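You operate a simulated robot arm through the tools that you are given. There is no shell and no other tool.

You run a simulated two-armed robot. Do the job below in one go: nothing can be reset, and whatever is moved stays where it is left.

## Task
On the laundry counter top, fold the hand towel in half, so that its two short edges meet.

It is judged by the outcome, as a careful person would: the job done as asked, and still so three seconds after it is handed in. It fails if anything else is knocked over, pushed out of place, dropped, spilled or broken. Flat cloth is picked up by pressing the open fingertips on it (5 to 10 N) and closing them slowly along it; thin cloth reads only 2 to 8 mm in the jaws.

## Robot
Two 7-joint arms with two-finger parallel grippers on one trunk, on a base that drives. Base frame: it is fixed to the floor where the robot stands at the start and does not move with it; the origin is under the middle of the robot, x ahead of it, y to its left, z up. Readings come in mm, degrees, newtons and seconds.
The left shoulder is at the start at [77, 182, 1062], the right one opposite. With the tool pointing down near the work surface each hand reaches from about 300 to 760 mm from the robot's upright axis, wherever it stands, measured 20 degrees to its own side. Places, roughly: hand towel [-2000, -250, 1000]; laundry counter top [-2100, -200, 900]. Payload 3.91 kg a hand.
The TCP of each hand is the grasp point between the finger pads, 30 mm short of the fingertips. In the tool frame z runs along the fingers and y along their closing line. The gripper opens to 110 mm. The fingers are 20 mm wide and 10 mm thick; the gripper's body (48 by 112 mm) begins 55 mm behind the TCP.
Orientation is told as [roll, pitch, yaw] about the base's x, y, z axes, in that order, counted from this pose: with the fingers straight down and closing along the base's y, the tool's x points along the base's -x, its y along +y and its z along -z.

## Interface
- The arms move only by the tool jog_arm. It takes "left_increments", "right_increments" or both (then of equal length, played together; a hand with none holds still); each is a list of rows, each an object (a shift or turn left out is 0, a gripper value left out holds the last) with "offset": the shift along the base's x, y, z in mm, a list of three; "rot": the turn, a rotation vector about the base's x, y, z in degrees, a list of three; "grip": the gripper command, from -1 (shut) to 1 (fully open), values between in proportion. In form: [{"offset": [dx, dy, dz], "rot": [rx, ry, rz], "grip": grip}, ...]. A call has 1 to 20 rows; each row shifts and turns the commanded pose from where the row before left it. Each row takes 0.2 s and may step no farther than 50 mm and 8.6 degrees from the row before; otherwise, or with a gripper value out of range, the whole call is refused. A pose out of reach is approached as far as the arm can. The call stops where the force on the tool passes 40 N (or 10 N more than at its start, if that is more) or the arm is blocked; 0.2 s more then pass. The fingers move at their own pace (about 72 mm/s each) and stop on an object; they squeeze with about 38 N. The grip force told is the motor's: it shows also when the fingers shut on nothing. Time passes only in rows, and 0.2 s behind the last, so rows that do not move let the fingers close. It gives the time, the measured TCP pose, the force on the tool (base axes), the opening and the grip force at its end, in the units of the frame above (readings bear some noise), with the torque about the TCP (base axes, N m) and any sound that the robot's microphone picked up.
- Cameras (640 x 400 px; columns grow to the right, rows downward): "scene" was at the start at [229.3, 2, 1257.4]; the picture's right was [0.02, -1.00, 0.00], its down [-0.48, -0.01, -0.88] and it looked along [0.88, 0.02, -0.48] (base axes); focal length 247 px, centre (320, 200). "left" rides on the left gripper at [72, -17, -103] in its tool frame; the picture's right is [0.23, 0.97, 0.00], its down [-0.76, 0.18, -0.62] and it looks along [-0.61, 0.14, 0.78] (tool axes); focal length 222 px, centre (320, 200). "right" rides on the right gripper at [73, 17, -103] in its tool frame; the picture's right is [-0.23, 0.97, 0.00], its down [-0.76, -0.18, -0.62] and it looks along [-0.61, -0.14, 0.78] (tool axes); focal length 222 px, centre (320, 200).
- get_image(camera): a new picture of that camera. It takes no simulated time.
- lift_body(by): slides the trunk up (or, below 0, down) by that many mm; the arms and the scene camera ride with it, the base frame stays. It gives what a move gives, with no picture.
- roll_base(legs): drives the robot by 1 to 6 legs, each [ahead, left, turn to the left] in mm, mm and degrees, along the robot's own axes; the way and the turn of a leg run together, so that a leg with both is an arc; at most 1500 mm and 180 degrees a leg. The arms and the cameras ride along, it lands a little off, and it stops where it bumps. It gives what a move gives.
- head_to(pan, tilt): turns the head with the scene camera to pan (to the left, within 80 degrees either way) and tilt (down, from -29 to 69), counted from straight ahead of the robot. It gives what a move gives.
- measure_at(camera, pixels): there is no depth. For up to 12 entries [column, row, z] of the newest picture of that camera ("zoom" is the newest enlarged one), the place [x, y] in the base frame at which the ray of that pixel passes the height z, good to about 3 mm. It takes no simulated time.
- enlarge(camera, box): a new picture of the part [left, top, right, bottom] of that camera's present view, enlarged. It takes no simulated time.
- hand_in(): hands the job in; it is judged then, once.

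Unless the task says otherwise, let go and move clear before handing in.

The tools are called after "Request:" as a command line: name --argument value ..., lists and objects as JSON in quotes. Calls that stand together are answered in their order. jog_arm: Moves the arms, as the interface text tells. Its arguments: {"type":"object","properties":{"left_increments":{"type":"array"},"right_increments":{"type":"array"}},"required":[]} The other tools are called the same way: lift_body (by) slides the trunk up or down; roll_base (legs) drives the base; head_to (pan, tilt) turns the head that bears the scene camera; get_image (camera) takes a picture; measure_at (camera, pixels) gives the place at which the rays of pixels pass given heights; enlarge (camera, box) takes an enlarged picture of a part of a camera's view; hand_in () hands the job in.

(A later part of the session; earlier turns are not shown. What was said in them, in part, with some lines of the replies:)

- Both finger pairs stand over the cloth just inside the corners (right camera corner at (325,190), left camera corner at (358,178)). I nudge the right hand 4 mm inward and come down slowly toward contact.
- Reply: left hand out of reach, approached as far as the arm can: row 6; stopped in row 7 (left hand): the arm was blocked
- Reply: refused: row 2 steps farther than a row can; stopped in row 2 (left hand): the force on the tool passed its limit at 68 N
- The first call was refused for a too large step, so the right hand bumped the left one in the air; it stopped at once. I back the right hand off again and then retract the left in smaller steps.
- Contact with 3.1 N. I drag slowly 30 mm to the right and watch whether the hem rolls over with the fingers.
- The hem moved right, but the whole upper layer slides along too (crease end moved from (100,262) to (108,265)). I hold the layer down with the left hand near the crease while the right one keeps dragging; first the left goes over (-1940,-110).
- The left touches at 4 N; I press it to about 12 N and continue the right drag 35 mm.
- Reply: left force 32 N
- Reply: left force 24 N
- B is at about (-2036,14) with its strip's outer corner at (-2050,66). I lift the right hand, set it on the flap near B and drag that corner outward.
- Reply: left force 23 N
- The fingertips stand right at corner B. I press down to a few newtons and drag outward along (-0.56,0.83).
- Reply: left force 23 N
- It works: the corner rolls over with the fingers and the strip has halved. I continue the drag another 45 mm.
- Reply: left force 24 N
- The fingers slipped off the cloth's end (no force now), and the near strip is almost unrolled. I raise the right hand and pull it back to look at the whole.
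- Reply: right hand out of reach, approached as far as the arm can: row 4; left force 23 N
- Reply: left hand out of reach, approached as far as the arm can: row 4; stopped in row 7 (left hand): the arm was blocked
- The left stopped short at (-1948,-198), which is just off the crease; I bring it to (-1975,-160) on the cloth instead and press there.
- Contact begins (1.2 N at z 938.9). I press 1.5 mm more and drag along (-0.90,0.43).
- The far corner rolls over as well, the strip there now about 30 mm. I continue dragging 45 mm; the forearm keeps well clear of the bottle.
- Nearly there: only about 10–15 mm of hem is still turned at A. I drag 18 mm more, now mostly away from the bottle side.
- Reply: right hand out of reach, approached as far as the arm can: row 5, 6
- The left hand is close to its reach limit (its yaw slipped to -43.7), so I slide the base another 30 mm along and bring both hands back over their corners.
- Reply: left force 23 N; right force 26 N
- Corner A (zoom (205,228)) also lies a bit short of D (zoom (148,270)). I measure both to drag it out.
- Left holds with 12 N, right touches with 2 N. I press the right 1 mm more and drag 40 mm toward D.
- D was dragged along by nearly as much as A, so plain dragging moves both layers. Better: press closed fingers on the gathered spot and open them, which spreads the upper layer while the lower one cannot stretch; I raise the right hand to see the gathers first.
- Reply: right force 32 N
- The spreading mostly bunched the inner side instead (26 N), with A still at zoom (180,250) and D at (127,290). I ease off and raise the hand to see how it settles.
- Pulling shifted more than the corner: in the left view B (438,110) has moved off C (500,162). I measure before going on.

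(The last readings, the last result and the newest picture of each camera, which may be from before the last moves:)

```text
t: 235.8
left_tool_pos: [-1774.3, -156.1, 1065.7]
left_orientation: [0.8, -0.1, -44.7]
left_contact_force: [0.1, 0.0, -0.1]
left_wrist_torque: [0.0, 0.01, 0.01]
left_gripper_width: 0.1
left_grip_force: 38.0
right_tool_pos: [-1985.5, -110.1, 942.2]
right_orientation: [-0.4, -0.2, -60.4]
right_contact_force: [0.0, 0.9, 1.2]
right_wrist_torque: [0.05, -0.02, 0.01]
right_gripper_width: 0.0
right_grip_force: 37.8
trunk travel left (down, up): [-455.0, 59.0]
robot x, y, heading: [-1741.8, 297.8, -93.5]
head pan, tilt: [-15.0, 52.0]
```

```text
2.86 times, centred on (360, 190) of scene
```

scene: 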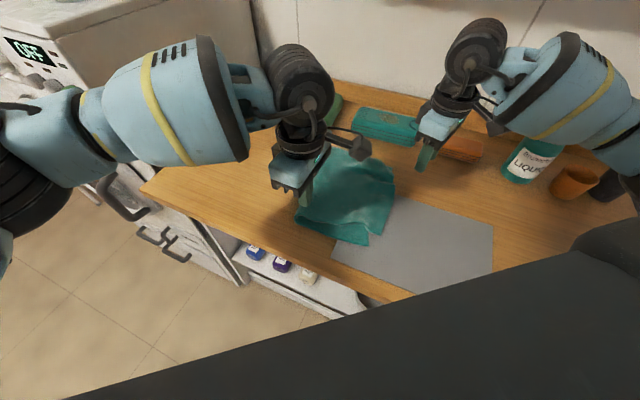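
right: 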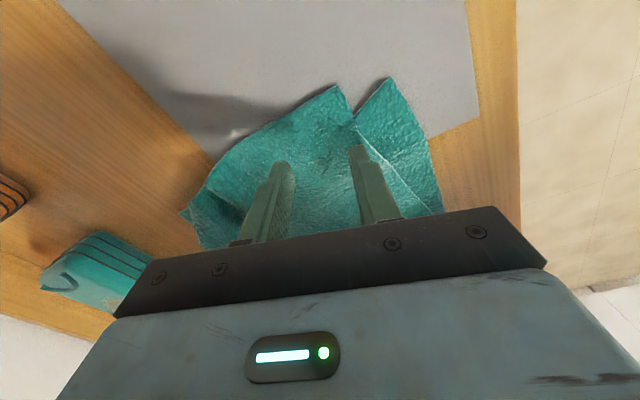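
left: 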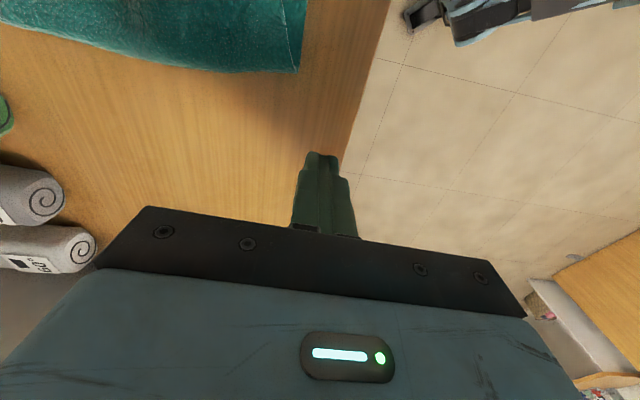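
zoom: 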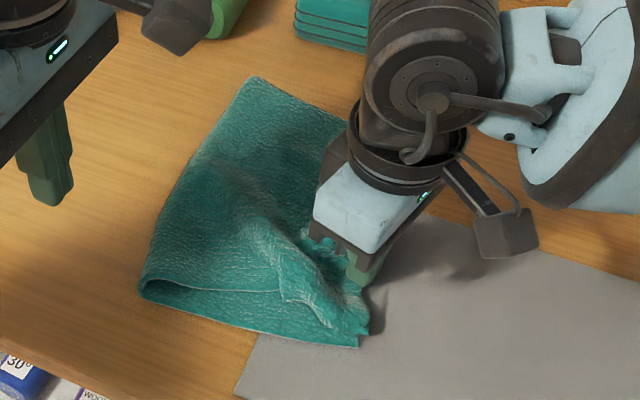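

B now lies right on C (right zoom (455,165) against (470,158)), and the slack travels as a wave ahead of the fingers. I push on toward the far corner.

Request:
jog_arm --right_increments '[{"offset": [-3.5, -3.7, 0]}, {"offset": [-3.5, -3.7, 0]}, {"offset": [-3.5, -3.7, 0]}, {"offset": [-3.5, -3.7, 0]}, {"offset": [-3.5, -3.7, 0]}, {"offset": [-3.5, -3.7, 0]}, {"offset": [-3.5, -3.7, 0]}, {"offset": [-3.5, -3.7, 0]}, {}]'

Request:
enlarge --camera "right" --box '[100, 0, 500, 240]'

Request:
enlarge --camera "scene" --box '[280, 120, 440, 260]'

```text
t: 237.8
left_tool_pos: [-1774.3, -157.0, 1066.4]
left_orientation: [0.9, -0.1, -44.6]
left_contact_force: [0.0, 0.1, -0.7]
left_wrist_torque: [0.02, 0.01, 0.01]
left_gripper_width: 0.1
left_grip_force: 38.0
right_tool_pos: [-2014.4, -137.1, 940.7]
right_orientation: [-0.4, -0.2, -60.3]
right_contact_force: [1.5, 0.4, -0.1]
right_wrist_torque: [0.03, 0.0, -0.02]
right_gripper_width: 0.0
right_grip_force: 37.7
trunk travel left (down, up): [-455.0, 59.0]
robot x, y, heading: [-1746.6, 296.2, -93.7]
head pan, tilt: [-15.0, 52.0]
```

```text
1.60 times, centred on (300, 120) of right
```

zoom: 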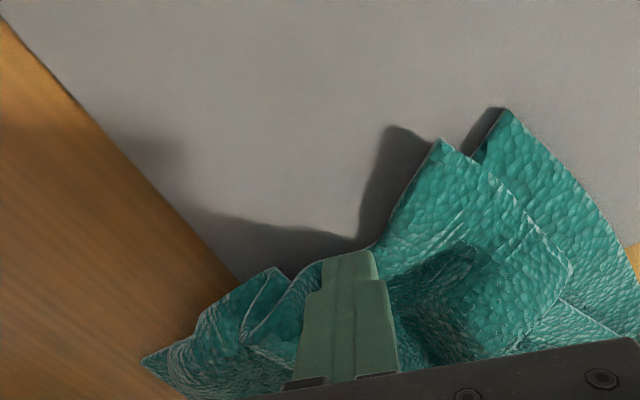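

```text
2.86 times, centred on (360, 190) of scene
```

zoom: 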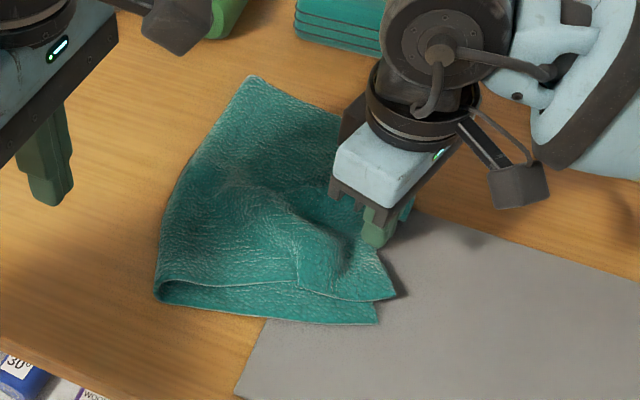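

That last push began to drag the whole towel, so I stop here, lift and look.

Request:
jog_arm --right_increments '[{"offset": [0, 0, 20]}, {"offset": [0, 0, 40]}, {"offset": [-20, 20, 40]}, {"offset": [-30, 30, 0]}, {"offset": [-30, 30, 0]}, {}]'

Request:
enlarge --camera "scene" --box '[280, 120, 440, 260]'

Request:
enlarge --camera "right" --box '[260, 0, 640, 240]'

```text
t: 239.2
left_tool_pos: [-1773.6, -155.9, 1064.9]
left_orientation: [0.7, 0.0, -44.7]
left_contact_force: [0.8, -0.4, -0.4]
left_wrist_torque: [0.02, -0.03, 0.01]
left_gripper_width: 0.0
left_grip_force: 38.4
right_tool_pos: [-2094.4, -61.8, 1039.6]
right_orientation: [-0.3, -0.1, -60.3]
right_contact_force: [-0.7, -0.1, -0.1]
right_wrist_torque: [-0.01, 0.02, -0.02]
right_gripper_width: 0.0
right_grip_force: 37.7
trunk travel left (down, up): [-455.0, 59.0]
robot x, y, heading: [-1739.7, 295.8, -93.6]
head pan, tilt: [-15.0, 52.0]
```

```text
2.86 times, centred on (360, 190) of scene
```

zoom: 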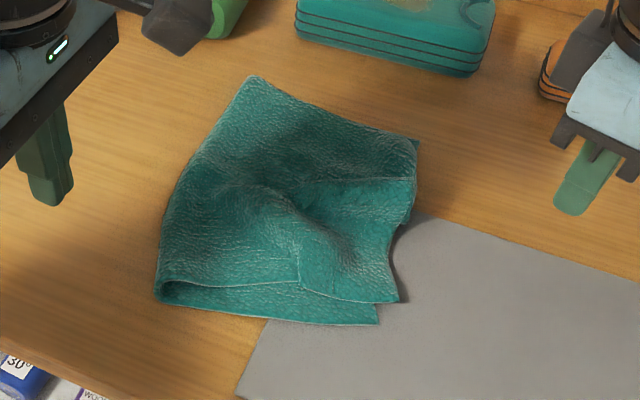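

```text
1.67 times, centred on (450, 120) of right
```

zoom: 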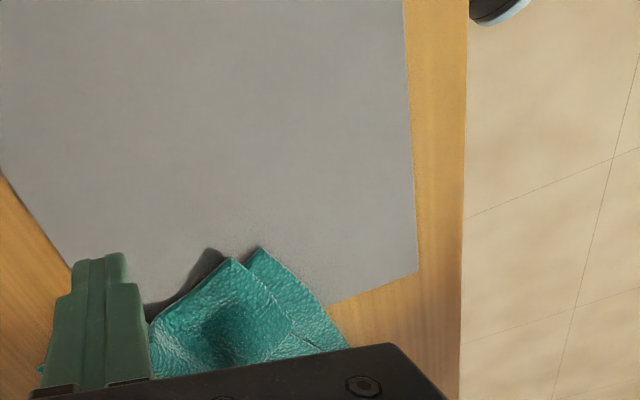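

The push left both layers a bit compressed. I measure the corners now to judge what to redo.

Request:
measure_at --camera "scene" --pixels '[[320, 200, 903]]'

Request:
enlarge --camera "scene" --box '[310, 130, 410, 250]'

Request:
measure_at --camera "zoom" --pixels '[[408, 324, 903], [430, 300, 908], [452, 116, 903], [448, 150, 908], [150, 295, 905], [255, 42, 905], [415, 225, 908], [300, 275, 908]]'

```text
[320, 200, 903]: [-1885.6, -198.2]
```

```text
3.33 times, centred on (360, 190) of scene
```

zoom: 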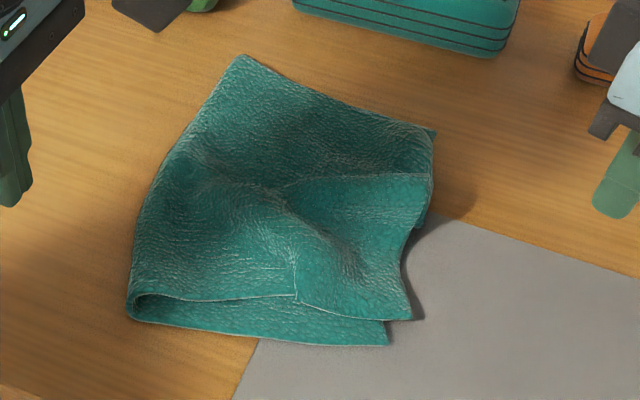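

```text
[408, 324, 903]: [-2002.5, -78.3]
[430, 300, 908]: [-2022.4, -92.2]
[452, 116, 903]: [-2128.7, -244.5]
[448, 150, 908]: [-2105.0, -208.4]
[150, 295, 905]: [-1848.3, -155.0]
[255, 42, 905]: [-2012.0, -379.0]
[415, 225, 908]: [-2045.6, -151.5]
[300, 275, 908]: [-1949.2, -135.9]
```

I read pixels of the wrong zoom; in this one C is (387,345), B (410,318), D (435,132), and a pleat crosses the far third. I measure these properly.

Request:
measure_at --camera "zoom" --pixels '[[387, 345, 903], [411, 318, 910], [436, 131, 903], [432, 150, 908], [130, 308, 905], [240, 57, 905], [415, 225, 910], [430, 176, 912], [297, 295, 908]]'

Request:
enlarge --camera "scene" --box '[370, 155, 410, 195]'

```text
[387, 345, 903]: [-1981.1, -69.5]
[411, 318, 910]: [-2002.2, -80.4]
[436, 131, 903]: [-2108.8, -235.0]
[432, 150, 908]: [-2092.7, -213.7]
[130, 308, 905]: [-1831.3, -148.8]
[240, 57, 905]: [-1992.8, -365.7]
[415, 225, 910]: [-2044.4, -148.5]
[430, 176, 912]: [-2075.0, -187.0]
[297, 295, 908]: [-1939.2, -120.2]
```

```text
10.00 times, centred on (390, 175) of scene
```

zoom: 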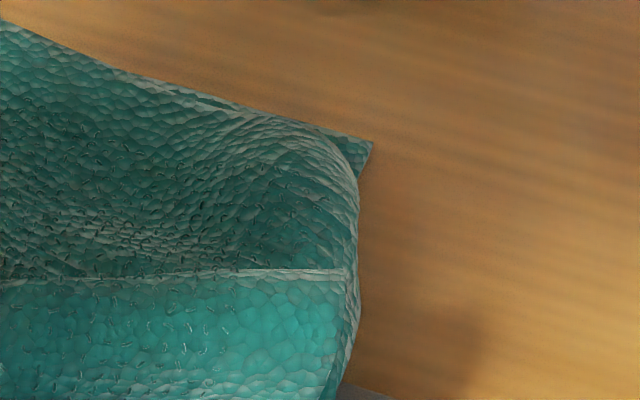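

Both hems are compressed along the short side (CD is 209 mm instead of 262), while the crease is full length. Dragging the near corner outward with pressed fingers moves both layers together, as seen before, so I hold the far half with the left hand and draw the near corner out with the right.

Request:
jog_arm --left_increments '[{"offset": [-39, -15, 0], "grip": -0.5}, {"offset": [-39, -15, 0]}, {"offset": [-39, -15, 0]}, {"offset": [-39, -14, -20]}, {"offset": [0, 0, -40]}, {"offset": [0, 0, -35]}, {"offset": [0, 0, -20]}, {"offset": [0, 0, -6]}, {}]'

```text
t: 241.4
left_tool_pos: [-1889.2, -247.3, 946.3]
left_orientation: [0.6, -0.3, -40.9]
left_contact_force: [0.3, -0.5, 0.3]
left_wrist_torque: [0.02, 0.02, 0.0]
left_gripper_width: 27.6
left_grip_force: 0.0
left hand out of reach, approached as far as the arm can: row 4
right_tool_pos: [-2095.4, -61.7, 1041.0]
right_orientation: [-0.4, -0.3, -60.3]
right_contact_force: [0.5, -0.8, 0.4]
right_wrist_torque: [0.02, -0.02, 0.01]
right_gripper_width: 0.0
right_grip_force: 37.8
trunk travel left (down, up): [-455.0, 59.0]
robot x, y, heading: [-1742.7, 296.0, -93.8]
head pan, tilt: [-15.0, 52.0]
stopped in row 9 (left hand): the arm was blocked; the commanded pose is now the measured one
```

The left ended just off the crease; I shift it onto the cloth at about (-1918,-215) and press there.

Request:
jog_arm --left_increments '[{"offset": [0, 0, 15]}, {"offset": [-14, 16, 0], "rot": [0, 0, -1.9]}, {"offset": [-14, 16, 0], "rot": [0, 0, -1.9]}, {"offset": [0, 0, -12]}, {"offset": [0, 0, -5]}, {"offset": [0, 0, -4]}, {}]'

```text
t: 243.0
left_tool_pos: [-1904.4, -227.6, 942.6]
left_orientation: [0.4, -0.4, -43.2]
left_contact_force: [-0.2, -0.4, 0.2]
left_wrist_torque: [0.0, -0.03, 0.0]
left_gripper_width: 27.5
left_grip_force: 0.0
right_tool_pos: [-2096.0, -61.5, 1041.3]
right_orientation: [-0.4, -0.3, -60.3]
right_contact_force: [0.5, 0.2, -0.7]
right_wrist_torque: [0.0, 0.03, 0.01]
right_gripper_width: 0.1
right_grip_force: 37.9
trunk travel left (down, up): [-455.0, 59.0]
robot x, y, heading: [-1740.3, 297.9, -93.6]
head pan, tilt: [-15.0, 52.0]
```

Request:
jog_arm --left_increments '[{"offset": [-3, 3, -2]}, {"offset": [0, 0, -2]}, {"offset": [0, 0, -1.5]}, {}]' --right_increments '[{"offset": [30, -12, 0]}, {"offset": [30, -12, 0]}, {"offset": [30, -8, 0]}, {}]'

Request:
enlarge --camera "right" --box '[100, 0, 500, 240]'

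```text
t: 244.2
left_tool_pos: [-1901.4, -231.6, 937.8]
left_orientation: [0.3, -0.5, -42.2]
left_contact_force: [-1.8, 0.7, 6.1]
left_wrist_torque: [0.02, 0.08, 0.03]
left_gripper_width: 27.6
left_grip_force: 0.3
right_tool_pos: [-2005.9, -93.2, 1040.2]
right_orientation: [-0.4, 0.0, -60.2]
right_contact_force: [-0.7, 0.4, 0.2]
right_wrist_torque: [0.0, 0.03, -0.02]
right_gripper_width: 0.0
right_grip_force: 37.9
trunk travel left (down, up): [-455.0, 59.0]
robot x, y, heading: [-1747.2, 296.6, -93.3]
head pan, tilt: [-15.0, 52.0]
stopped in row 4 (left hand): the arm was blocked; the commanded pose is now the measured one
```

```text
1.60 times, centred on (300, 120) of right
```

zoom: 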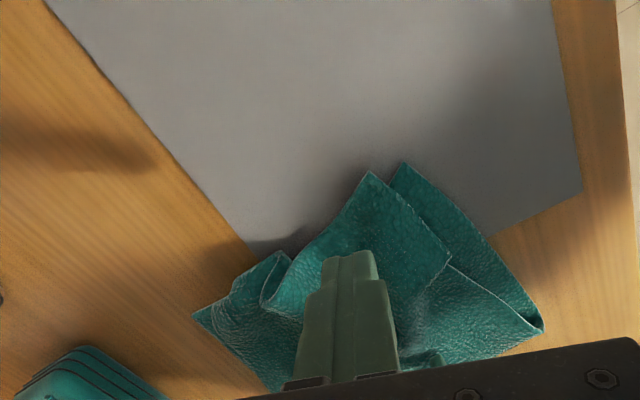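

I set the right fingers about 20 mm inside corners B (370,172) and C (403,163), at roughly (-1978,-86), and press.

Request:
jog_arm --right_increments '[{"offset": [28, 7, 0]}, {"offset": [0, 0, -45]}, {"offset": [0, 0, -40]}, {"offset": [0, 0, -8]}, {"offset": [0, 0, -4]}, {}]'

Request:
enlarge --camera "right" --box '[160, 40, 520, 240]'

```text
t: 245.6
left_tool_pos: [-1901.6, -231.8, 938.3]
left_orientation: [0.4, -0.6, -42.2]
left_contact_force: [1.5, -0.4, 6.4]
left_wrist_torque: [0.0, -0.03, 0.0]
left_gripper_width: 27.4
left_grip_force: 0.0
right_tool_pos: [-1977.4, -87.5, 942.9]
right_orientation: [-0.6, -0.3, -60.2]
right_contact_force: [-0.9, -0.7, -0.5]
right_wrist_torque: [-0.01, 0.0, -0.01]
right_gripper_width: 0.0
right_grip_force: 37.8
trunk travel left (down, up): [-455.0, 59.0]
robot x, y, heading: [-1744.2, 297.2, -93.6]
head pan, tilt: [-15.0, 52.0]
```

```text
1.78 times, centred on (340, 140) of right
```

zoom: 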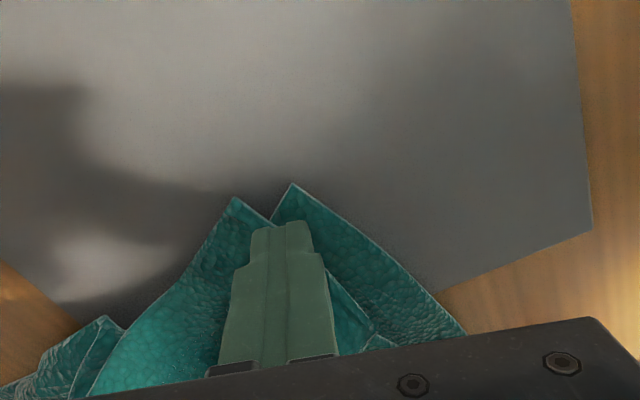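

Request:
jog_arm --right_increments '[{"offset": [-3, -3, -2]}, {"offset": [0, 0, -2]}, {"offset": [0, 0, -1]}, {}]'

```text
t: 246.6
left_tool_pos: [-1901.1, -231.5, 937.7]
left_orientation: [0.4, -0.6, -42.2]
left_contact_force: [0.8, -1.9, 5.9]
left_wrist_torque: [-0.06, 0.0, -0.01]
left_gripper_width: 27.8
left_grip_force: 0.1
right_tool_pos: [-1979.7, -90.7, 938.5]
right_orientation: [-0.6, -0.2, -60.3]
right_contact_force: [0.8, 2.4, 9.6]
right_wrist_torque: [0.01, -0.07, 0.05]
right_gripper_width: 0.0
right_grip_force: 37.1
trunk travel left (down, up): [-455.0, 59.0]
robot x, y, heading: [-1741.6, 294.5, -93.6]
head pan, tilt: [-15.0, 52.0]
```

9.6 N on both layers. I drag outward toward the near side by about 50 mm.

Request:
jog_arm --right_increments '[{"offset": [0, 0, 0.8]}, {"offset": [2.6, 4.2, 0]}, {"offset": [2.6, 4.2, 0]}, {"offset": [2.6, 4.2, 0]}, {"offset": [2.6, 4.2, 0]}, {"offset": [2.6, 4.2, 0]}, {"offset": [2.6, 4.2, 0]}, {"offset": [2.6, 4.2, 0]}, {"offset": [2.6, 4.2, 0]}, {"offset": [2.6, 4.2, 0]}, {"offset": [2.6, 4.2, 0]}, {}]'

Request:
enlarge --camera "right" --box '[100, 0, 520, 240]'

Request:
enlarge --camera "scene" --box '[280, 120, 440, 260]'

```text
t: 249.2
left_tool_pos: [-1900.8, -231.3, 937.5]
left_orientation: [0.2, -0.6, -42.2]
left_contact_force: [1.6, 0.0, 7.3]
left_wrist_torque: [-0.02, -0.03, 0.01]
left_gripper_width: 27.4
left_grip_force: 0.1
right_tool_pos: [-1953.3, -46.5, 939.7]
right_orientation: [-0.5, 0.0, -60.4]
right_contact_force: [-0.5, 0.8, 0.6]
right_wrist_torque: [-0.04, -0.01, 0.02]
right_gripper_width: 0.0
right_grip_force: 37.7
trunk travel left (down, up): [-455.0, 59.0]
robot x, y, heading: [-1740.3, 295.6, -93.7]
head pan, tilt: [-15.0, 52.0]
```

```text
1.52 times, centred on (310, 120) of right
```

zoom: 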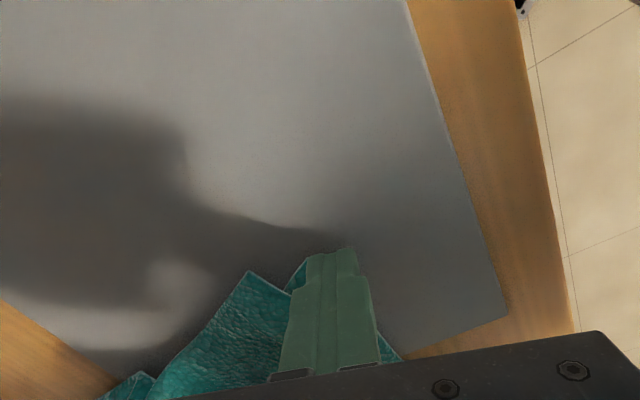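

```text
2.86 times, centred on (360, 190) of scene
```

zoom: 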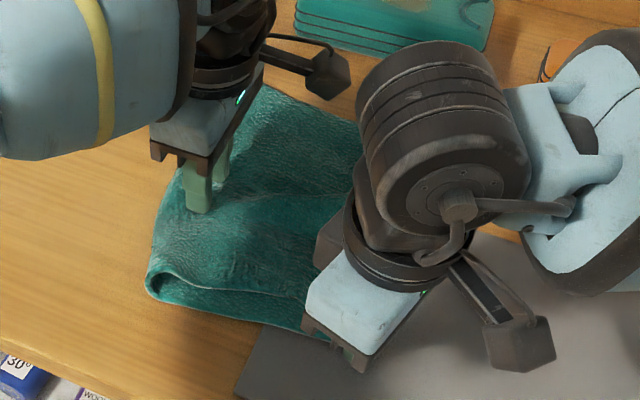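

Request:
jog_arm --right_increments '[{"offset": [0, 0, 25]}, {"offset": [-15, 10, 40]}, {"offset": [-40, 20, 20]}, {"offset": [-40, 15, 0]}, {"offset": [-40, 10, 0]}, {}]' --left_increments '[{"offset": [0, 0, 20]}, {"offset": [0, 0, 40]}, {"offset": [30, 20, 30]}, {"offset": [40, 20, 0]}, {"offset": [30, 10, 0]}, {}]'

Request:
enlarge --camera "scene" --box '[290, 130, 430, 260]'

```text
t: 250.6
left_tool_pos: [-1802.7, -180.1, 1026.8]
left_orientation: [0.3, -0.5, -42.5]
left_contact_force: [0.3, -0.2, -1.3]
left_wrist_torque: [0.02, 0.0, 0.01]
left_gripper_width: 27.4
left_grip_force: 0.2
right_tool_pos: [-2090.5, 8.5, 1023.6]
right_orientation: [-0.4, -0.1, -60.3]
right_contact_force: [0.5, -0.7, 0.5]
right_wrist_torque: [0.03, -0.03, -0.03]
right_gripper_width: 0.1
right_grip_force: 37.7
trunk travel left (down, up): [-455.0, 59.0]
robot x, y, heading: [-1745.7, 297.3, -93.3]
head pan, tilt: [-15.0, 52.0]
```

```text
3.08 times, centred on (360, 195) of scene
```

zoom: 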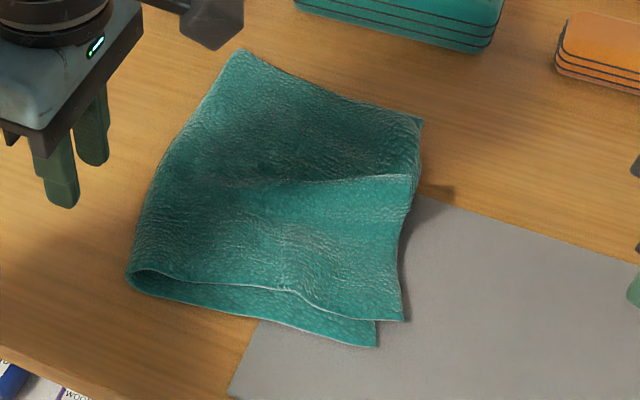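

Better: the near corner came out and the towel is flatter; a pleat remains at (410,176). I measure again.

Request:
measure_at --camera "zoom" --pixels '[[378, 346, 903], [404, 320, 908], [423, 118, 903], [418, 150, 908], [410, 177, 912], [402, 240, 908], [127, 280, 905], [240, 50, 905], [290, 290, 908]]'

Request:
enlarge --camera "scene" --box '[370, 150, 410, 190]'

```text
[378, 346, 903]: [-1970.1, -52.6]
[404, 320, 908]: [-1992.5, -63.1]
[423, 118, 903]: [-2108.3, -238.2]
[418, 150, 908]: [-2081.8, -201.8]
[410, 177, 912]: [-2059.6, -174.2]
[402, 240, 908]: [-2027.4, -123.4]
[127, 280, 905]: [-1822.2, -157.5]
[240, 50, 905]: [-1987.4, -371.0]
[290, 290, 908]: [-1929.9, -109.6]
```

```text
10.00 times, centred on (390, 170) of scene
```

zoom: 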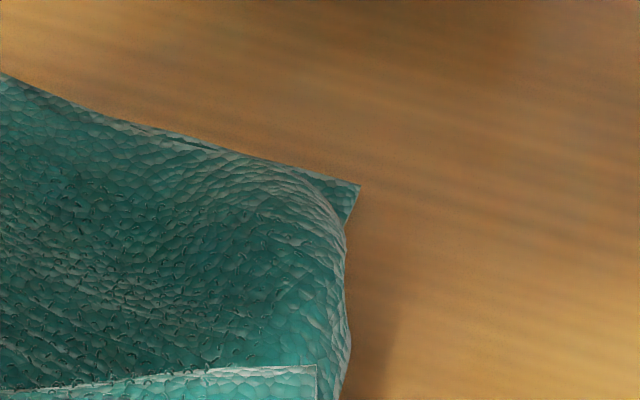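

Lower hem CD is now 231 mm. I repeat the outward drag once more for both layers, starting a bit further inside.

Request:
jog_arm --right_increments '[{"offset": [28, -25, 0], "grip": -1}, {"offset": [28, -25, 0]}, {"offset": [27, -25, 0]}, {"offset": [27, -26, 0]}, {"offset": [0, 0, -40]}, {"offset": [0, 0, -35]}, {"offset": [0, 0, -6]}, {"offset": [0, 0, -3]}, {}]'

Request:
enlarge --camera "right" --box '[100, 0, 520, 240]'

```text
t: 252.6
left_tool_pos: [-1801.7, -180.2, 1027.0]
left_orientation: [0.4, -0.4, -42.4]
left_contact_force: [0.2, -0.3, -0.3]
left_wrist_torque: [0.0, 0.02, 0.02]
left_gripper_width: 27.3
left_grip_force: 0.0
right_tool_pos: [-1979.1, -94.8, 941.1]
right_orientation: [-0.5, -0.2, -60.3]
right_contact_force: [2.5, -1.3, 4.1]
right_wrist_torque: [-0.04, -0.07, 0.04]
right_gripper_width: 0.1
right_grip_force: 37.7
trunk travel left (down, up): [-455.0, 59.0]
robot x, y, heading: [-1742.5, 299.1, -93.6]
head pan, tilt: [-15.0, 52.0]
```

```text
1.52 times, centred on (310, 120) of right
```

zoom: 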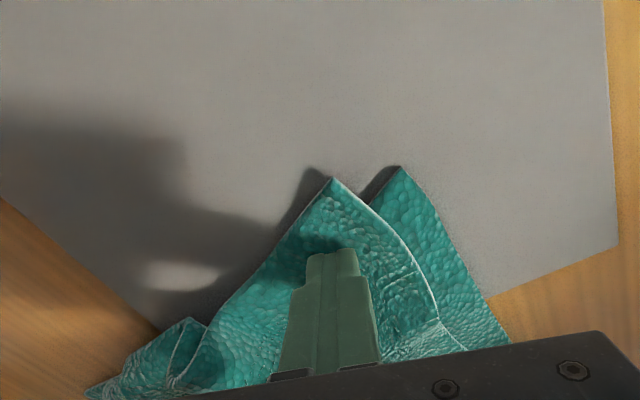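

Request:
jog_arm --right_increments '[{"offset": [0, 0, -2]}, {"offset": [2.4, 3.4, 0]}, {"offset": [2.4, 3.4, 0]}, {"offset": [2.4, 3.4, 0]}, {"offset": [2.4, 3.4, 0]}, {"offset": [2.4, 3.4, 0]}, {"offset": [2.4, 3.4, 0]}, {"offset": [2.4, 3.4, 0]}, {"offset": [2.4, 3.4, 0]}, {"offset": [2.4, 3.4, 0]}, {"offset": [2.4, 3.4, 0]}, {}]'

Request:
enlarge --camera "right" --box '[100, 0, 520, 240]'

Request:
enlarge --camera "scene" --box '[290, 130, 430, 260]'

```text
t: 255.2
left_tool_pos: [-1803.2, -180.6, 1026.7]
left_orientation: [0.4, -0.5, -42.5]
left_contact_force: [-0.2, 0.4, -1.0]
left_wrist_torque: [-0.02, 0.0, -0.02]
left_gripper_width: 27.5
left_grip_force: 0.1
right_tool_pos: [-1955.2, -60.2, 940.5]
right_orientation: [-0.4, -0.2, -60.3]
right_contact_force: [-7.8, -12.4, 19.4]
right_wrist_torque: [-0.38, 0.19, -0.07]
right_gripper_width: 0.2
right_grip_force: 37.5
trunk travel left (down, up): [-455.0, 59.0]
robot x, y, heading: [-1742.2, 298.7, -93.4]
head pan, tilt: [-15.0, 52.0]
```

```text
1.52 times, centred on (310, 120) of right
```

zoom: 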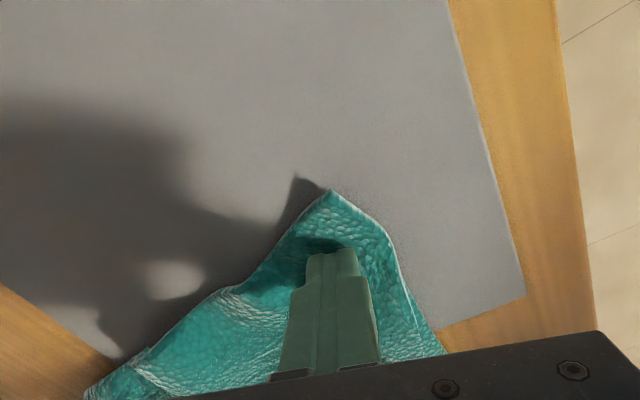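

```text
3.08 times, centred on (360, 195) of scene
```

zoom: 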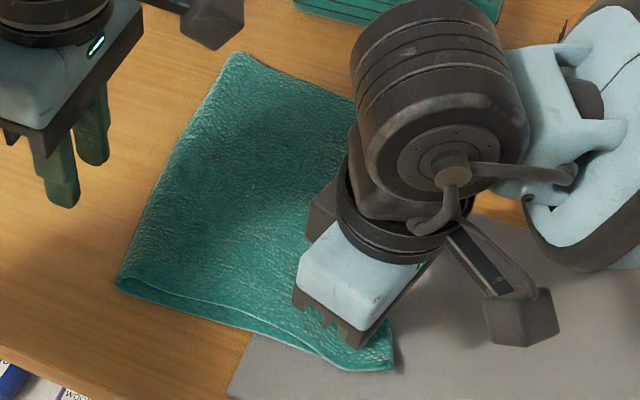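

Excellent: the near corners B and C now coincide (one corner visible at (330,190)) and the towel is pulled smooth. I lift straight off and look.

Request:
jog_arm --right_increments '[{"offset": [-1, -1.5, 3]}, {"offset": [0, 0, 20]}, {"offset": [0, 0, 40]}, {"offset": [-40, 20, 15]}, {"offset": [-40, 20, 0]}, {"offset": [-40, 10, 0]}, {}]'

Request:
enlarge --camera "scene" --box '[290, 130, 430, 260]'

Request:
measure_at --camera "zoom" --pixels '[[393, 368, 905], [423, 118, 903], [117, 280, 905], [235, 52, 905]]'

```text
t: 256.8
left_tool_pos: [-1802.2, -181.3, 1027.4]
left_orientation: [0.2, -0.5, -42.6]
left_contact_force: [1.3, 0.4, 0.1]
left_wrist_torque: [0.02, 0.0, 0.02]
left_gripper_width: 27.6
left_grip_force: 0.0
right_tool_pos: [-2075.2, -10.9, 1019.6]
right_orientation: [-0.3, -0.2, -60.3]
right_contact_force: [-0.1, -0.3, 0.6]
right_wrist_torque: [-0.03, 0.03, -0.04]
right_gripper_width: 0.1
right_grip_force: 37.5
trunk travel left (down, up): [-455.0, 59.0]
robot x, y, heading: [-1743.9, 299.8, -93.4]
head pan, tilt: [-15.0, 52.0]
```

```text
3.08 times, centred on (360, 195) of scene
```

zoom: 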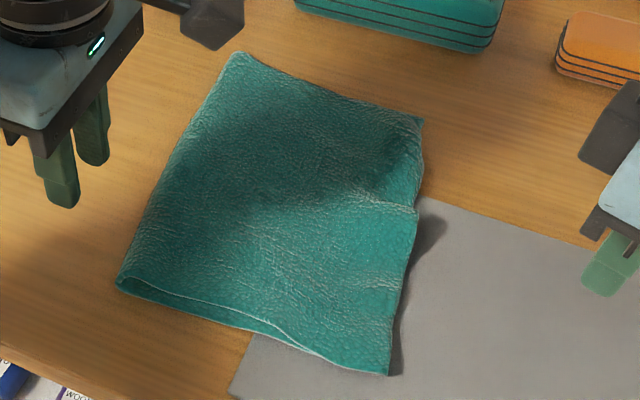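

```text
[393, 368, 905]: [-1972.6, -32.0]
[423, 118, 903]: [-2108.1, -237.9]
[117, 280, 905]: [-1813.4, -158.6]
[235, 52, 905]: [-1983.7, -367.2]
```

This looks like a proper fold now: near corners together at (390,375), far corners at (422,120), with just a small pleat at the hem (415,210). I zoom in on the corners.

Request:
enlarge --camera "scene" --box '[350, 210, 410, 260]'

Request:
enlarge --camera "scene" --box '[365, 150, 415, 215]'

Request:
get_image --camera "right"

```text
8.00 times, centred on (380, 235) of scene
```

zoom: 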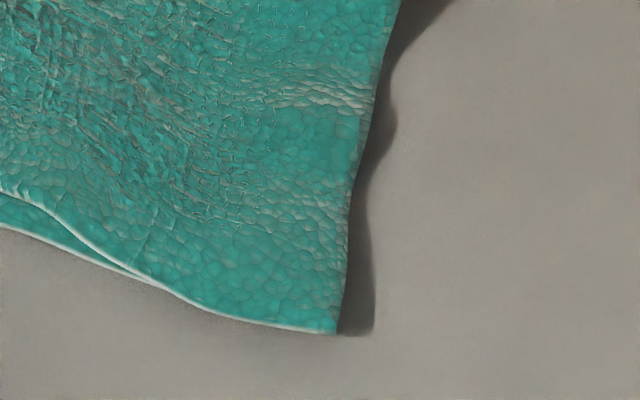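

```text
6.15 times, centred on (390, 182) of scene
```

zoom: 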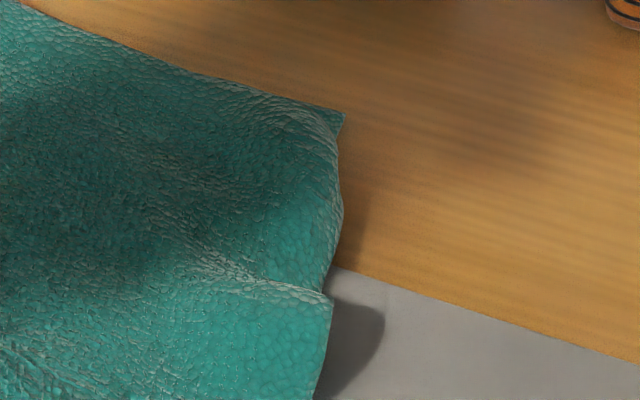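

```text
taken
```

right: 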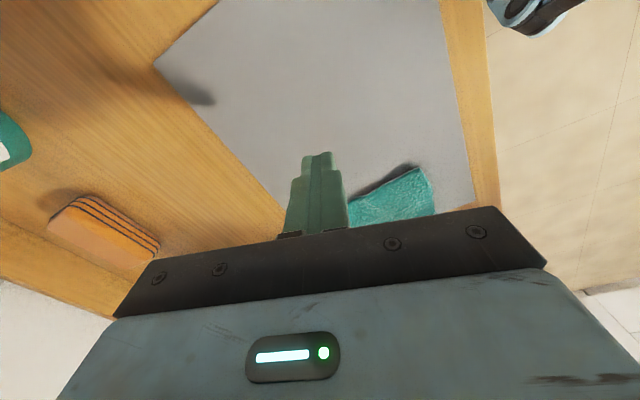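

Request:
measure_at --camera "scene" --pixels '[[382.1, 251.6, 905], [320, 219, 903]]'

Request:
enlarge --camera "scene" --box '[285, 140, 425, 265]'

Request:
measure_at --camera "zoom" --pixels '[[390, 376, 905], [255, 325, 904], [132, 280, 905], [250, 27, 905], [438, 92, 903], [433, 105, 907], [436, 185, 910]]'

```text
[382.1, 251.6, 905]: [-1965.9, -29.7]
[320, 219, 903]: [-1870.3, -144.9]
```

```text
3.20 times, centred on (355, 202) of scene
```

zoom: 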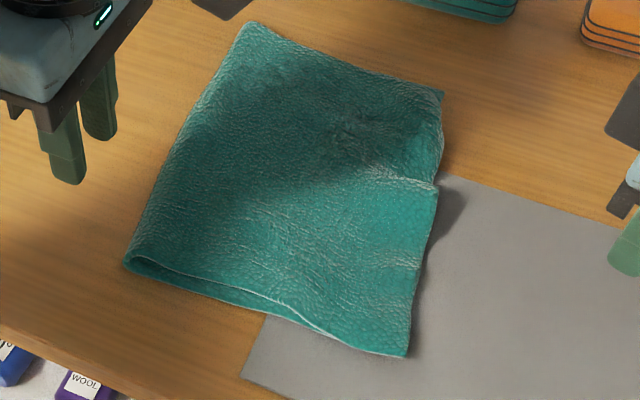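

```text
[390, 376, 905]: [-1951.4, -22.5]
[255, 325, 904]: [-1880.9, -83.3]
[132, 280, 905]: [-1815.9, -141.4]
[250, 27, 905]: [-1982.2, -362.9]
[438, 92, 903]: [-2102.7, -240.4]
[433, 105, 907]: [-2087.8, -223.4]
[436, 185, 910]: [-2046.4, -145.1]
```

Measured: crease to B 200 mm (half of 395), B to D 252 mm of 262, so the corners match within about 10–15 mm. One last touch: with the left holding the near part, I draw the far corner outward the same way to open the small pleat.

Request:
jog_arm --left_increments '[{"offset": [-38, 15, 0]}, {"offset": [-38, 15, -10]}, {"offset": [-36, 15, -20]}, {"offset": [0, 0, -30]}, {"offset": [0, 0, -15]}, {"offset": [0, 0, -6]}, {"offset": [0, 0, -3]}, {}]' --right_increments '[{"offset": [0, -45, 0]}, {"offset": [0, -45, 0]}, {"offset": [0, -45, 0]}, {"offset": [0, -45, 0]}, {"offset": [2, -44, 0]}, {"offset": [0, 0, -30]}, {"offset": [0, 0, -25]}, {"offset": [0, 0, -10]}]'

Request:
enlarge --camera "right" --box '[140, 0, 540, 230]'

```text
t: 258.6
left_tool_pos: [-1915.2, -134.9, 940.7]
left_orientation: [0.4, -0.6, -42.5]
left_contact_force: [0.0, -0.2, 1.3]
left_wrist_torque: [-0.01, 0.03, 0.02]
left_gripper_width: 27.4
left_grip_force: 0.1
right_tool_pos: [-2074.9, -224.6, 950.5]
right_orientation: [-0.4, -0.3, -60.4]
right_contact_force: [-0.1, 0.0, 0.4]
right_wrist_torque: [0.01, -0.02, -0.01]
right_gripper_width: 0.0
right_grip_force: 37.7
right hand out of reach, approached as far as the arm can: row 5
trunk travel left (down, up): [-455.0, 59.0]
robot x, y, heading: [-1745.5, 302.5, -93.5]
head pan, tilt: [-15.0, 52.0]
```

```text
1.60 times, centred on (340, 115) of right
```

zoom: 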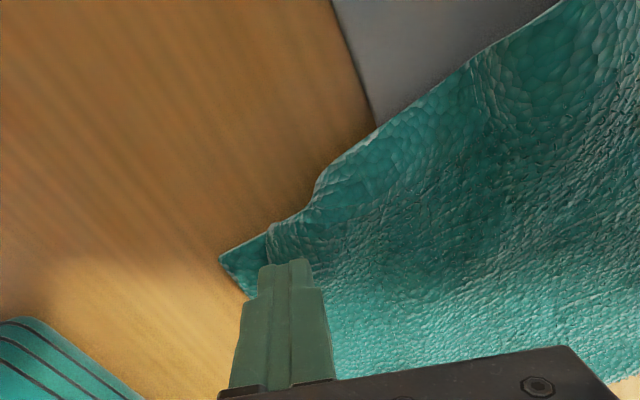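

A (268,232) is about 25 mm from D (220,258), with slack in the upper hem. I turn the right wrist a bit back for reach, press both hands and drag A outward.

Request:
jog_arm --right_increments '[{"offset": [-2, 1, 0], "rot": [0, 0, -7]}, {"offset": [-2, 1, -4], "rot": [0, 0, -7]}, {"offset": [0, 0, -4]}, {"offset": [0, 0, -2]}, {}]' --left_increments '[{"offset": [0, 0, -1.5]}, {"offset": [0, 0, -1.5]}, {}, {}, {}]'

Request:
enlarge --camera "right" --box '[180, 60, 440, 220]'

```text
t: 259.8
left_tool_pos: [-1916.2, -135.3, 939.4]
left_orientation: [0.2, -0.5, -42.5]
left_contact_force: [-0.9, -1.5, 3.3]
left_wrist_torque: [-0.02, 0.08, 0.02]
left_gripper_width: 27.5
left_grip_force: 0.1
right_tool_pos: [-2079.4, -223.9, 940.9]
right_orientation: [-0.3, -0.1, -74.3]
right_contact_force: [0.0, 0.6, -0.3]
right_wrist_torque: [-0.03, -0.02, 0.02]
right_gripper_width: 0.1
right_grip_force: 37.9
trunk travel left (down, up): [-455.0, 59.0]
robot x, y, heading: [-1741.5, 298.7, -93.8]
head pan, tilt: [-15.0, 52.0]
```

```text
2.46 times, centred on (310, 140) of right
```

zoom: 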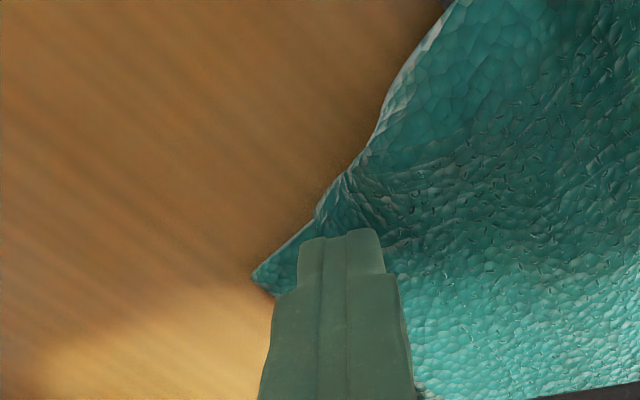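

Request:
jog_arm --right_increments '[{"offset": [6, 4, 0]}, {"offset": [0, 0, -2]}, {"offset": [0, 0, -1.5]}, {}]' --left_increments '[{"offset": [0, 0, -1.2]}, {}, {}, {}]'

```text
t: 260.8
left_tool_pos: [-1916.2, -133.9, 939.2]
left_orientation: [0.3, -0.6, -42.5]
left_contact_force: [-1.8, -2.3, 6.7]
left_wrist_torque: [-0.06, 0.1, 0.01]
left_gripper_width: 27.6
left_grip_force: 0.0
right_tool_pos: [-2073.4, -219.7, 938.4]
right_orientation: [-0.6, -0.3, -74.3]
right_contact_force: [-1.7, 1.0, 3.6]
right_wrist_torque: [0.03, 0.03, 0.01]
right_gripper_width: 0.1
right_grip_force: 37.8
trunk travel left (down, up): [-455.0, 59.0]
robot x, y, heading: [-1742.9, 298.2, -93.6]
head pan, tilt: [-15.0, 52.0]
```

Contacts are 6.7 N left and 3.6 N right. I press the right 1.5 mm more and drag 25 mm outward along the edge.

Request:
jog_arm --right_increments '[{"offset": [0, 0, -1.5]}, {"offset": [-2, -2.4, 0]}, {"offset": [-2, -2.4, 0]}, {"offset": [-2, -2.4, 0]}, {"offset": [-2, -2.4, 0]}, {"offset": [-2, -2.4, 0]}, {"offset": [-2, -2.4, 0]}, {"offset": [-2, -2.4, 0]}, {"offset": [-2, -2.4, 0]}, {}]' --left_increments '[{"offset": [0, 0, -0.8]}, {}, {}, {}, {}, {}, {}, {}, {}, {}]'

Request:
enlarge --camera "right" --box '[140, 0, 540, 230]'

Request:
enlarge --camera "left" --box '[100, 0, 500, 230]'

```text
t: 263.0
left_tool_pos: [-1915.7, -134.6, 939.2]
left_orientation: [0.1, -0.6, -42.5]
left_contact_force: [-3.8, -3.2, 10.5]
left_wrist_torque: [-0.02, 0.2, 0.02]
left_gripper_width: 27.6
left_grip_force: 0.4
right_tool_pos: [-2088.6, -237.6, 937.5]
right_orientation: [-0.5, -0.2, -74.3]
right_contact_force: [3.2, 2.5, 7.2]
right_wrist_torque: [0.12, -0.09, 0.01]
right_gripper_width: 0.0
right_grip_force: 37.9
trunk travel left (down, up): [-455.0, 59.0]
robot x, y, heading: [-1743.3, 296.4, -93.6]
head pan, tilt: [-15.0, 52.0]
```

```text
1.60 times, centred on (340, 115) of right
```

zoom: 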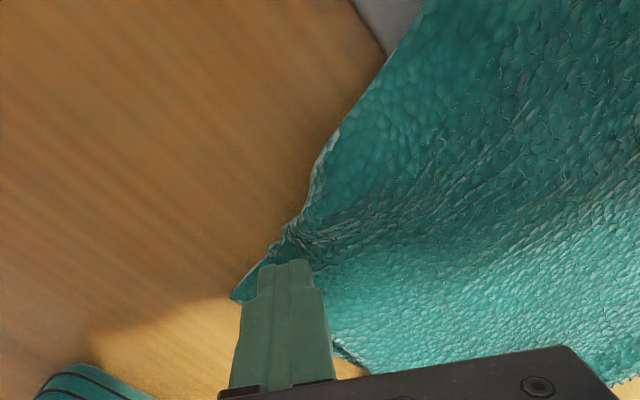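

```text
1.60 times, centred on (300, 115) of left
```

zoom: 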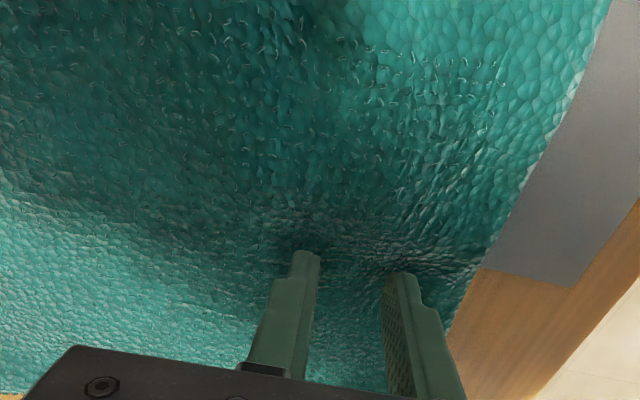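

Request:
jog_arm --right_increments '[{"offset": [-2, -2.4, -0.3]}, {"offset": [-2, -2.4, 0]}, {"offset": [-2, -2.4, 0]}, {"offset": [-2, -2.4, 0]}, {"offset": [-2, -2.4, 0]}, {}]'

Request:
enlarge --camera "right" --box '[140, 0, 540, 230]'

Request:
enlarge --camera "scene" --box '[285, 140, 425, 265]'

```text
t: 264.4
left_tool_pos: [-1915.1, -134.6, 938.0]
left_orientation: [0.1, -0.5, -42.5]
left_contact_force: [-4.2, -2.6, 11.3]
left_wrist_torque: [-0.02, 0.16, 0.01]
left_gripper_width: 27.6
left_grip_force: 0.5
right_tool_pos: [-2098.8, -248.6, 936.9]
right_orientation: [-0.4, -0.2, -74.3]
right_contact_force: [3.5, 2.1, 7.0]
right_wrist_torque: [0.09, -0.16, -0.02]
right_gripper_width: 0.0
right_grip_force: 37.6
trunk travel left (down, up): [-455.0, 59.0]
robot x, y, heading: [-1740.7, 298.4, -93.6]
head pan, tilt: [-15.0, 52.0]
```

```text
1.60 times, centred on (340, 115) of right
```

zoom: 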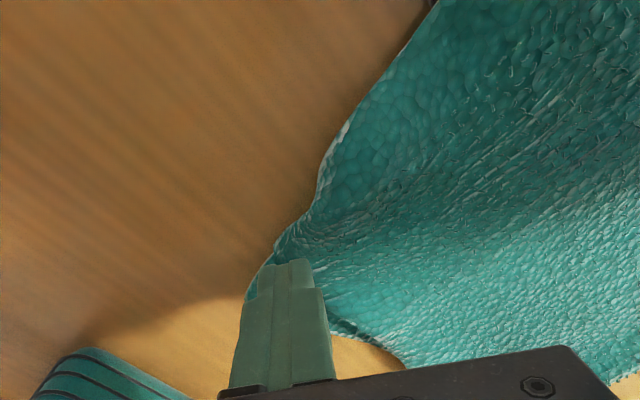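

```text
3.20 times, centred on (355, 202) of scene
```

zoom: 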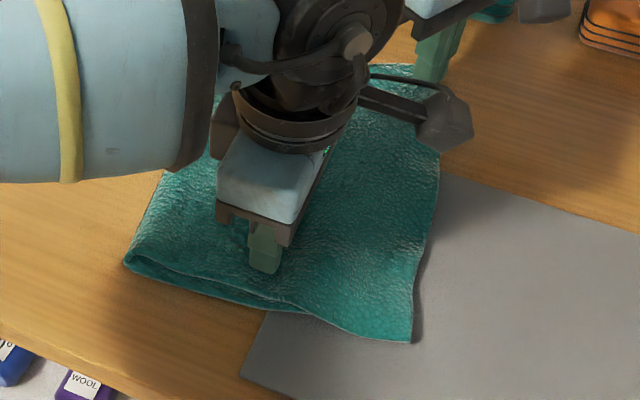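

The pleat is pulled straight and A has come over D. I lift both hands straight off and look at the result.

Request:
jog_arm --right_increments '[{"offset": [0.5, 0.5, 4]}, {"offset": [0, 0, 20]}, {"offset": [0, 0, 40]}, {"offset": [-10, 30, 30]}, {"offset": [-20, 40, 0]}, {"offset": [-20, 40, 0]}, {}]' --left_increments '[{"offset": [0, 0, 4]}, {"offset": [0, 0, 20]}, {"offset": [0, 0, 40]}, {"offset": [30, -10, 30]}, {"offset": [40, -15, 0]}, {"offset": [40, -15, 0]}, {}]'

Request:
get_image --camera "scene"

Request:
enlarge --camera "scene" --box '[285, 140, 425, 265]'

```text
t: 266.0
left_tool_pos: [-1805.6, -174.8, 1031.4]
left_orientation: [0.4, -0.6, -42.6]
left_contact_force: [-0.1, 0.0, -1.2]
left_wrist_torque: [-0.01, -0.01, 0.01]
left_gripper_width: 27.5
left_grip_force: 0.2
right_tool_pos: [-2150.1, -139.9, 1030.3]
right_orientation: [-0.4, -0.1, -74.3]
right_contact_force: [0.6, 0.4, -0.2]
right_wrist_torque: [0.02, -0.04, -0.03]
right_gripper_width: 0.0
right_grip_force: 37.8
trunk travel left (down, up): [-455.0, 59.0]
robot x, y, heading: [-1744.0, 299.5, -93.7]
head pan, tilt: [-15.0, 52.0]
```

```text
taken
```

scene: 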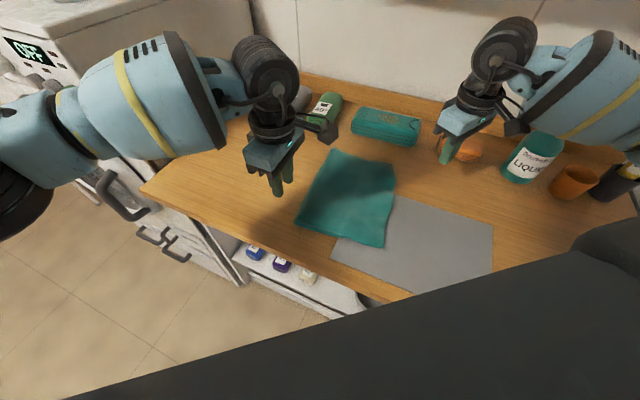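

```text
3.20 times, centred on (355, 202) of scene
```

zoom: 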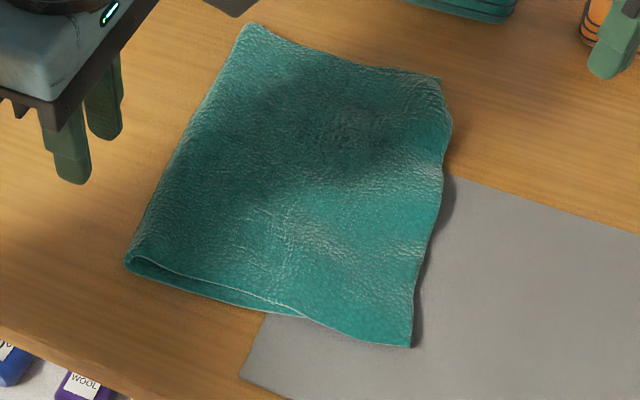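

The towel now lies folded cleanly: crease at the left, hems together on the right from (440,78) to (411,346). I zoom into both corners and the hem for a last check.

Request:
enlarge --camera "scene" --box '[370, 150, 410, 190]'

Request:
enlarge --camera "scene" --box '[330, 205, 400, 255]'

Request:
enlarge --camera "right" --box '[280, 0, 640, 240]'

```text
10.00 times, centred on (390, 170) of scene
```

zoom: 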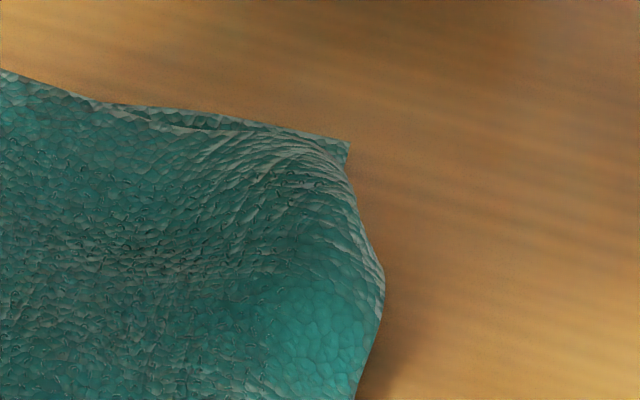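

```text
8.00 times, centred on (365, 230) of scene
```

zoom: 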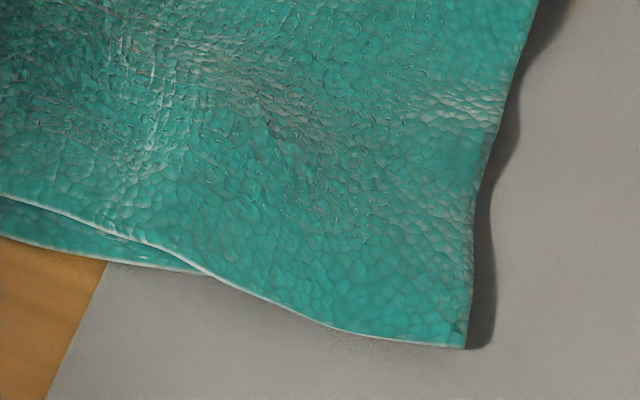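

```text
1.67 times, centred on (460, 120) of right
```

zoom: 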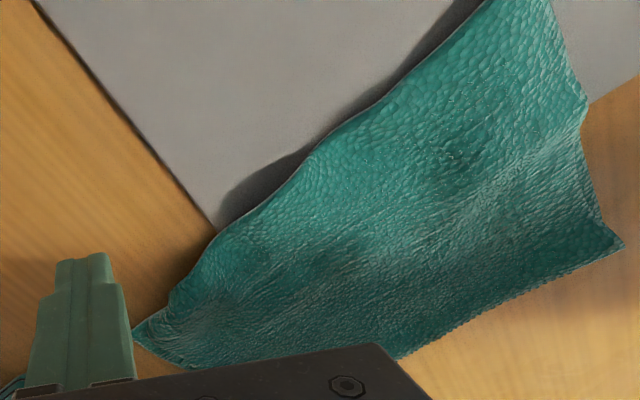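

Both corners lie together (far within about 7 mm, near one on top of the other). I check that the mat stayed and then move the hands clear.

Request:
measure_at --camera "scene" --pixels '[[492, 224, 901], [332, 258, 901], [431, 148, 900], [519, 180, 900]]'

Request:
jog_arm --right_increments '[{"offset": [0, 20, 30]}, {"offset": [0, 35, 20]}, {"offset": [5, 40, 0]}, {"offset": [5, 40, 0]}, {}]' --left_increments '[{"offset": [5, 20, 30]}, {"offset": [5, 30, 25]}, {"offset": [5, 40, 0]}, {"offset": [5, 30, 0]}, {}]'

Request:
get_image --camera "scene"

```text
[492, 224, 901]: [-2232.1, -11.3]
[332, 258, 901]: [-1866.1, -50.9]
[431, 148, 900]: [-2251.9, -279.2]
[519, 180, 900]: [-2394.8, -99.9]
```

```text
t: 267.2
left_tool_pos: [-1785.4, -55.3, 1086.7]
left_orientation: [0.3, -0.5, -42.5]
left_contact_force: [0.9, -0.6, -0.2]
left_wrist_torque: [0.0, 0.02, 0.02]
left_gripper_width: 27.8
left_grip_force: 0.1
right_tool_pos: [-2136.2, -6.6, 1080.2]
right_orientation: [-0.4, -0.1, -74.3]
right_contact_force: [-0.9, 0.3, 0.7]
right_wrist_torque: [0.0, 0.0, -0.02]
right_gripper_width: 0.0
right_grip_force: 37.1
trunk travel left (down, up): [-455.0, 59.0]
robot x, y, heading: [-1741.5, 295.2, -94.0]
head pan, tilt: [-15.0, 52.0]
```

```text
taken
```

scene: 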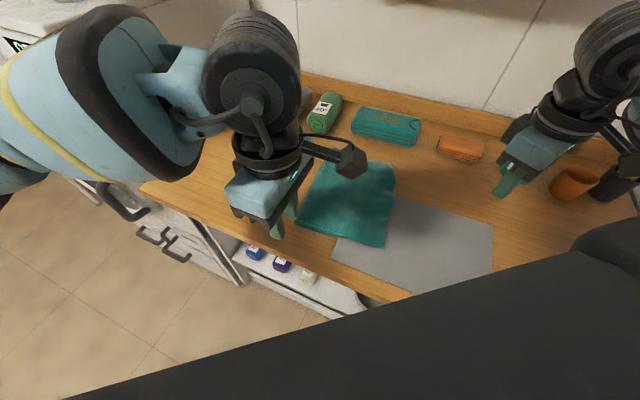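

Mat and bottle are at their old places and the towel stays folded. I back the robot off from the counter for a clear last look.

Request:
roll_base --legs '[[-150, 130, 0]]'

Request:
get_image --camera "scene"

Request:
enlarge --camera "scene" --box '[290, 80, 510, 220]'

```text
t: 268.9
left_tool_pos: [-1647.6, 87.1, 1088.0]
left_orientation: [0.3, -0.5, -42.4]
left_contact_force: [0.6, 0.2, 0.7]
left_wrist_torque: [-0.01, -0.01, 0.03]
left_gripper_width: 27.6
left_grip_force: 0.0
right_tool_pos: [-1999.2, 135.3, 1080.3]
right_orientation: [-0.4, -0.1, -74.2]
right_contact_force: [-0.5, 0.2, -0.2]
right_wrist_torque: [-0.01, 0.01, -0.01]
right_gripper_width: 0.2
right_grip_force: 37.8
trunk travel left (down, up): [-455.0, 59.0]
robot x, y, heading: [-1603.9, 435.4, -93.2]
head pan, tilt: [-15.0, 52.0]
```

```text
taken
```

scene: 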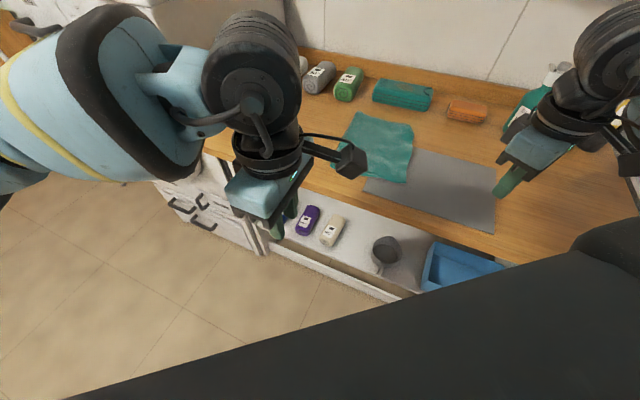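

```text
2.86 times, centred on (400, 150) of scene
```

zoom: 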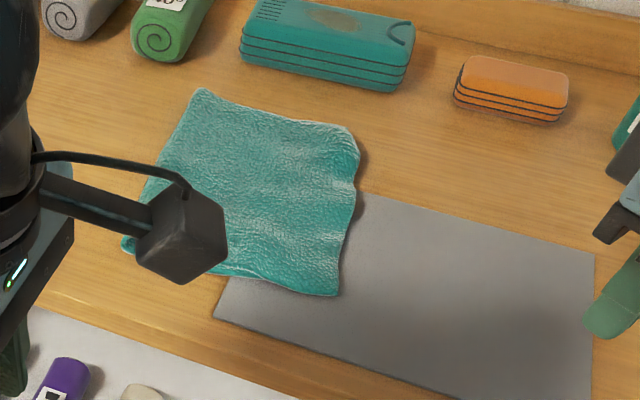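

The towel lies folded in half on the counter, its short edges together at the right from zoom (357,130) to (337,293). The rolls, piles, mat and bottle look untouched, and both hands are clear, so I hand the job in.

Request:
hand_in

```text
The job is handed in.
```

The hand towel is folded in half on the laundry counter, and I have handed the job in. Its crease is on the left and its two short edges lie together on the right.

- **Corners:** the far corners look about 7 mm apart. The near corner of the lower layer is hidden under the upper one, so I judged that match from the line of the lower layer's near edge: upper corner 200 mm from the crease, with half the towel about 197 mm.
- **How it went:** the first fold turned the short edge under. I unrolled it, folded again, and then pulled both near and far corners straight. A few soft wrinkles remain in the upper layer.
- **Position:** the towel ended up close to where its right half first lay, still overlapping the grey mat.
- **Other items:** the mat and the bottle measured in their earlier places. The rolls and the folded piles looked untouched in the last picture.

Both hands were clear of the counter when I handed in. They bumped into each other twice in the air during the work, but nothing on the counter was disturbed.
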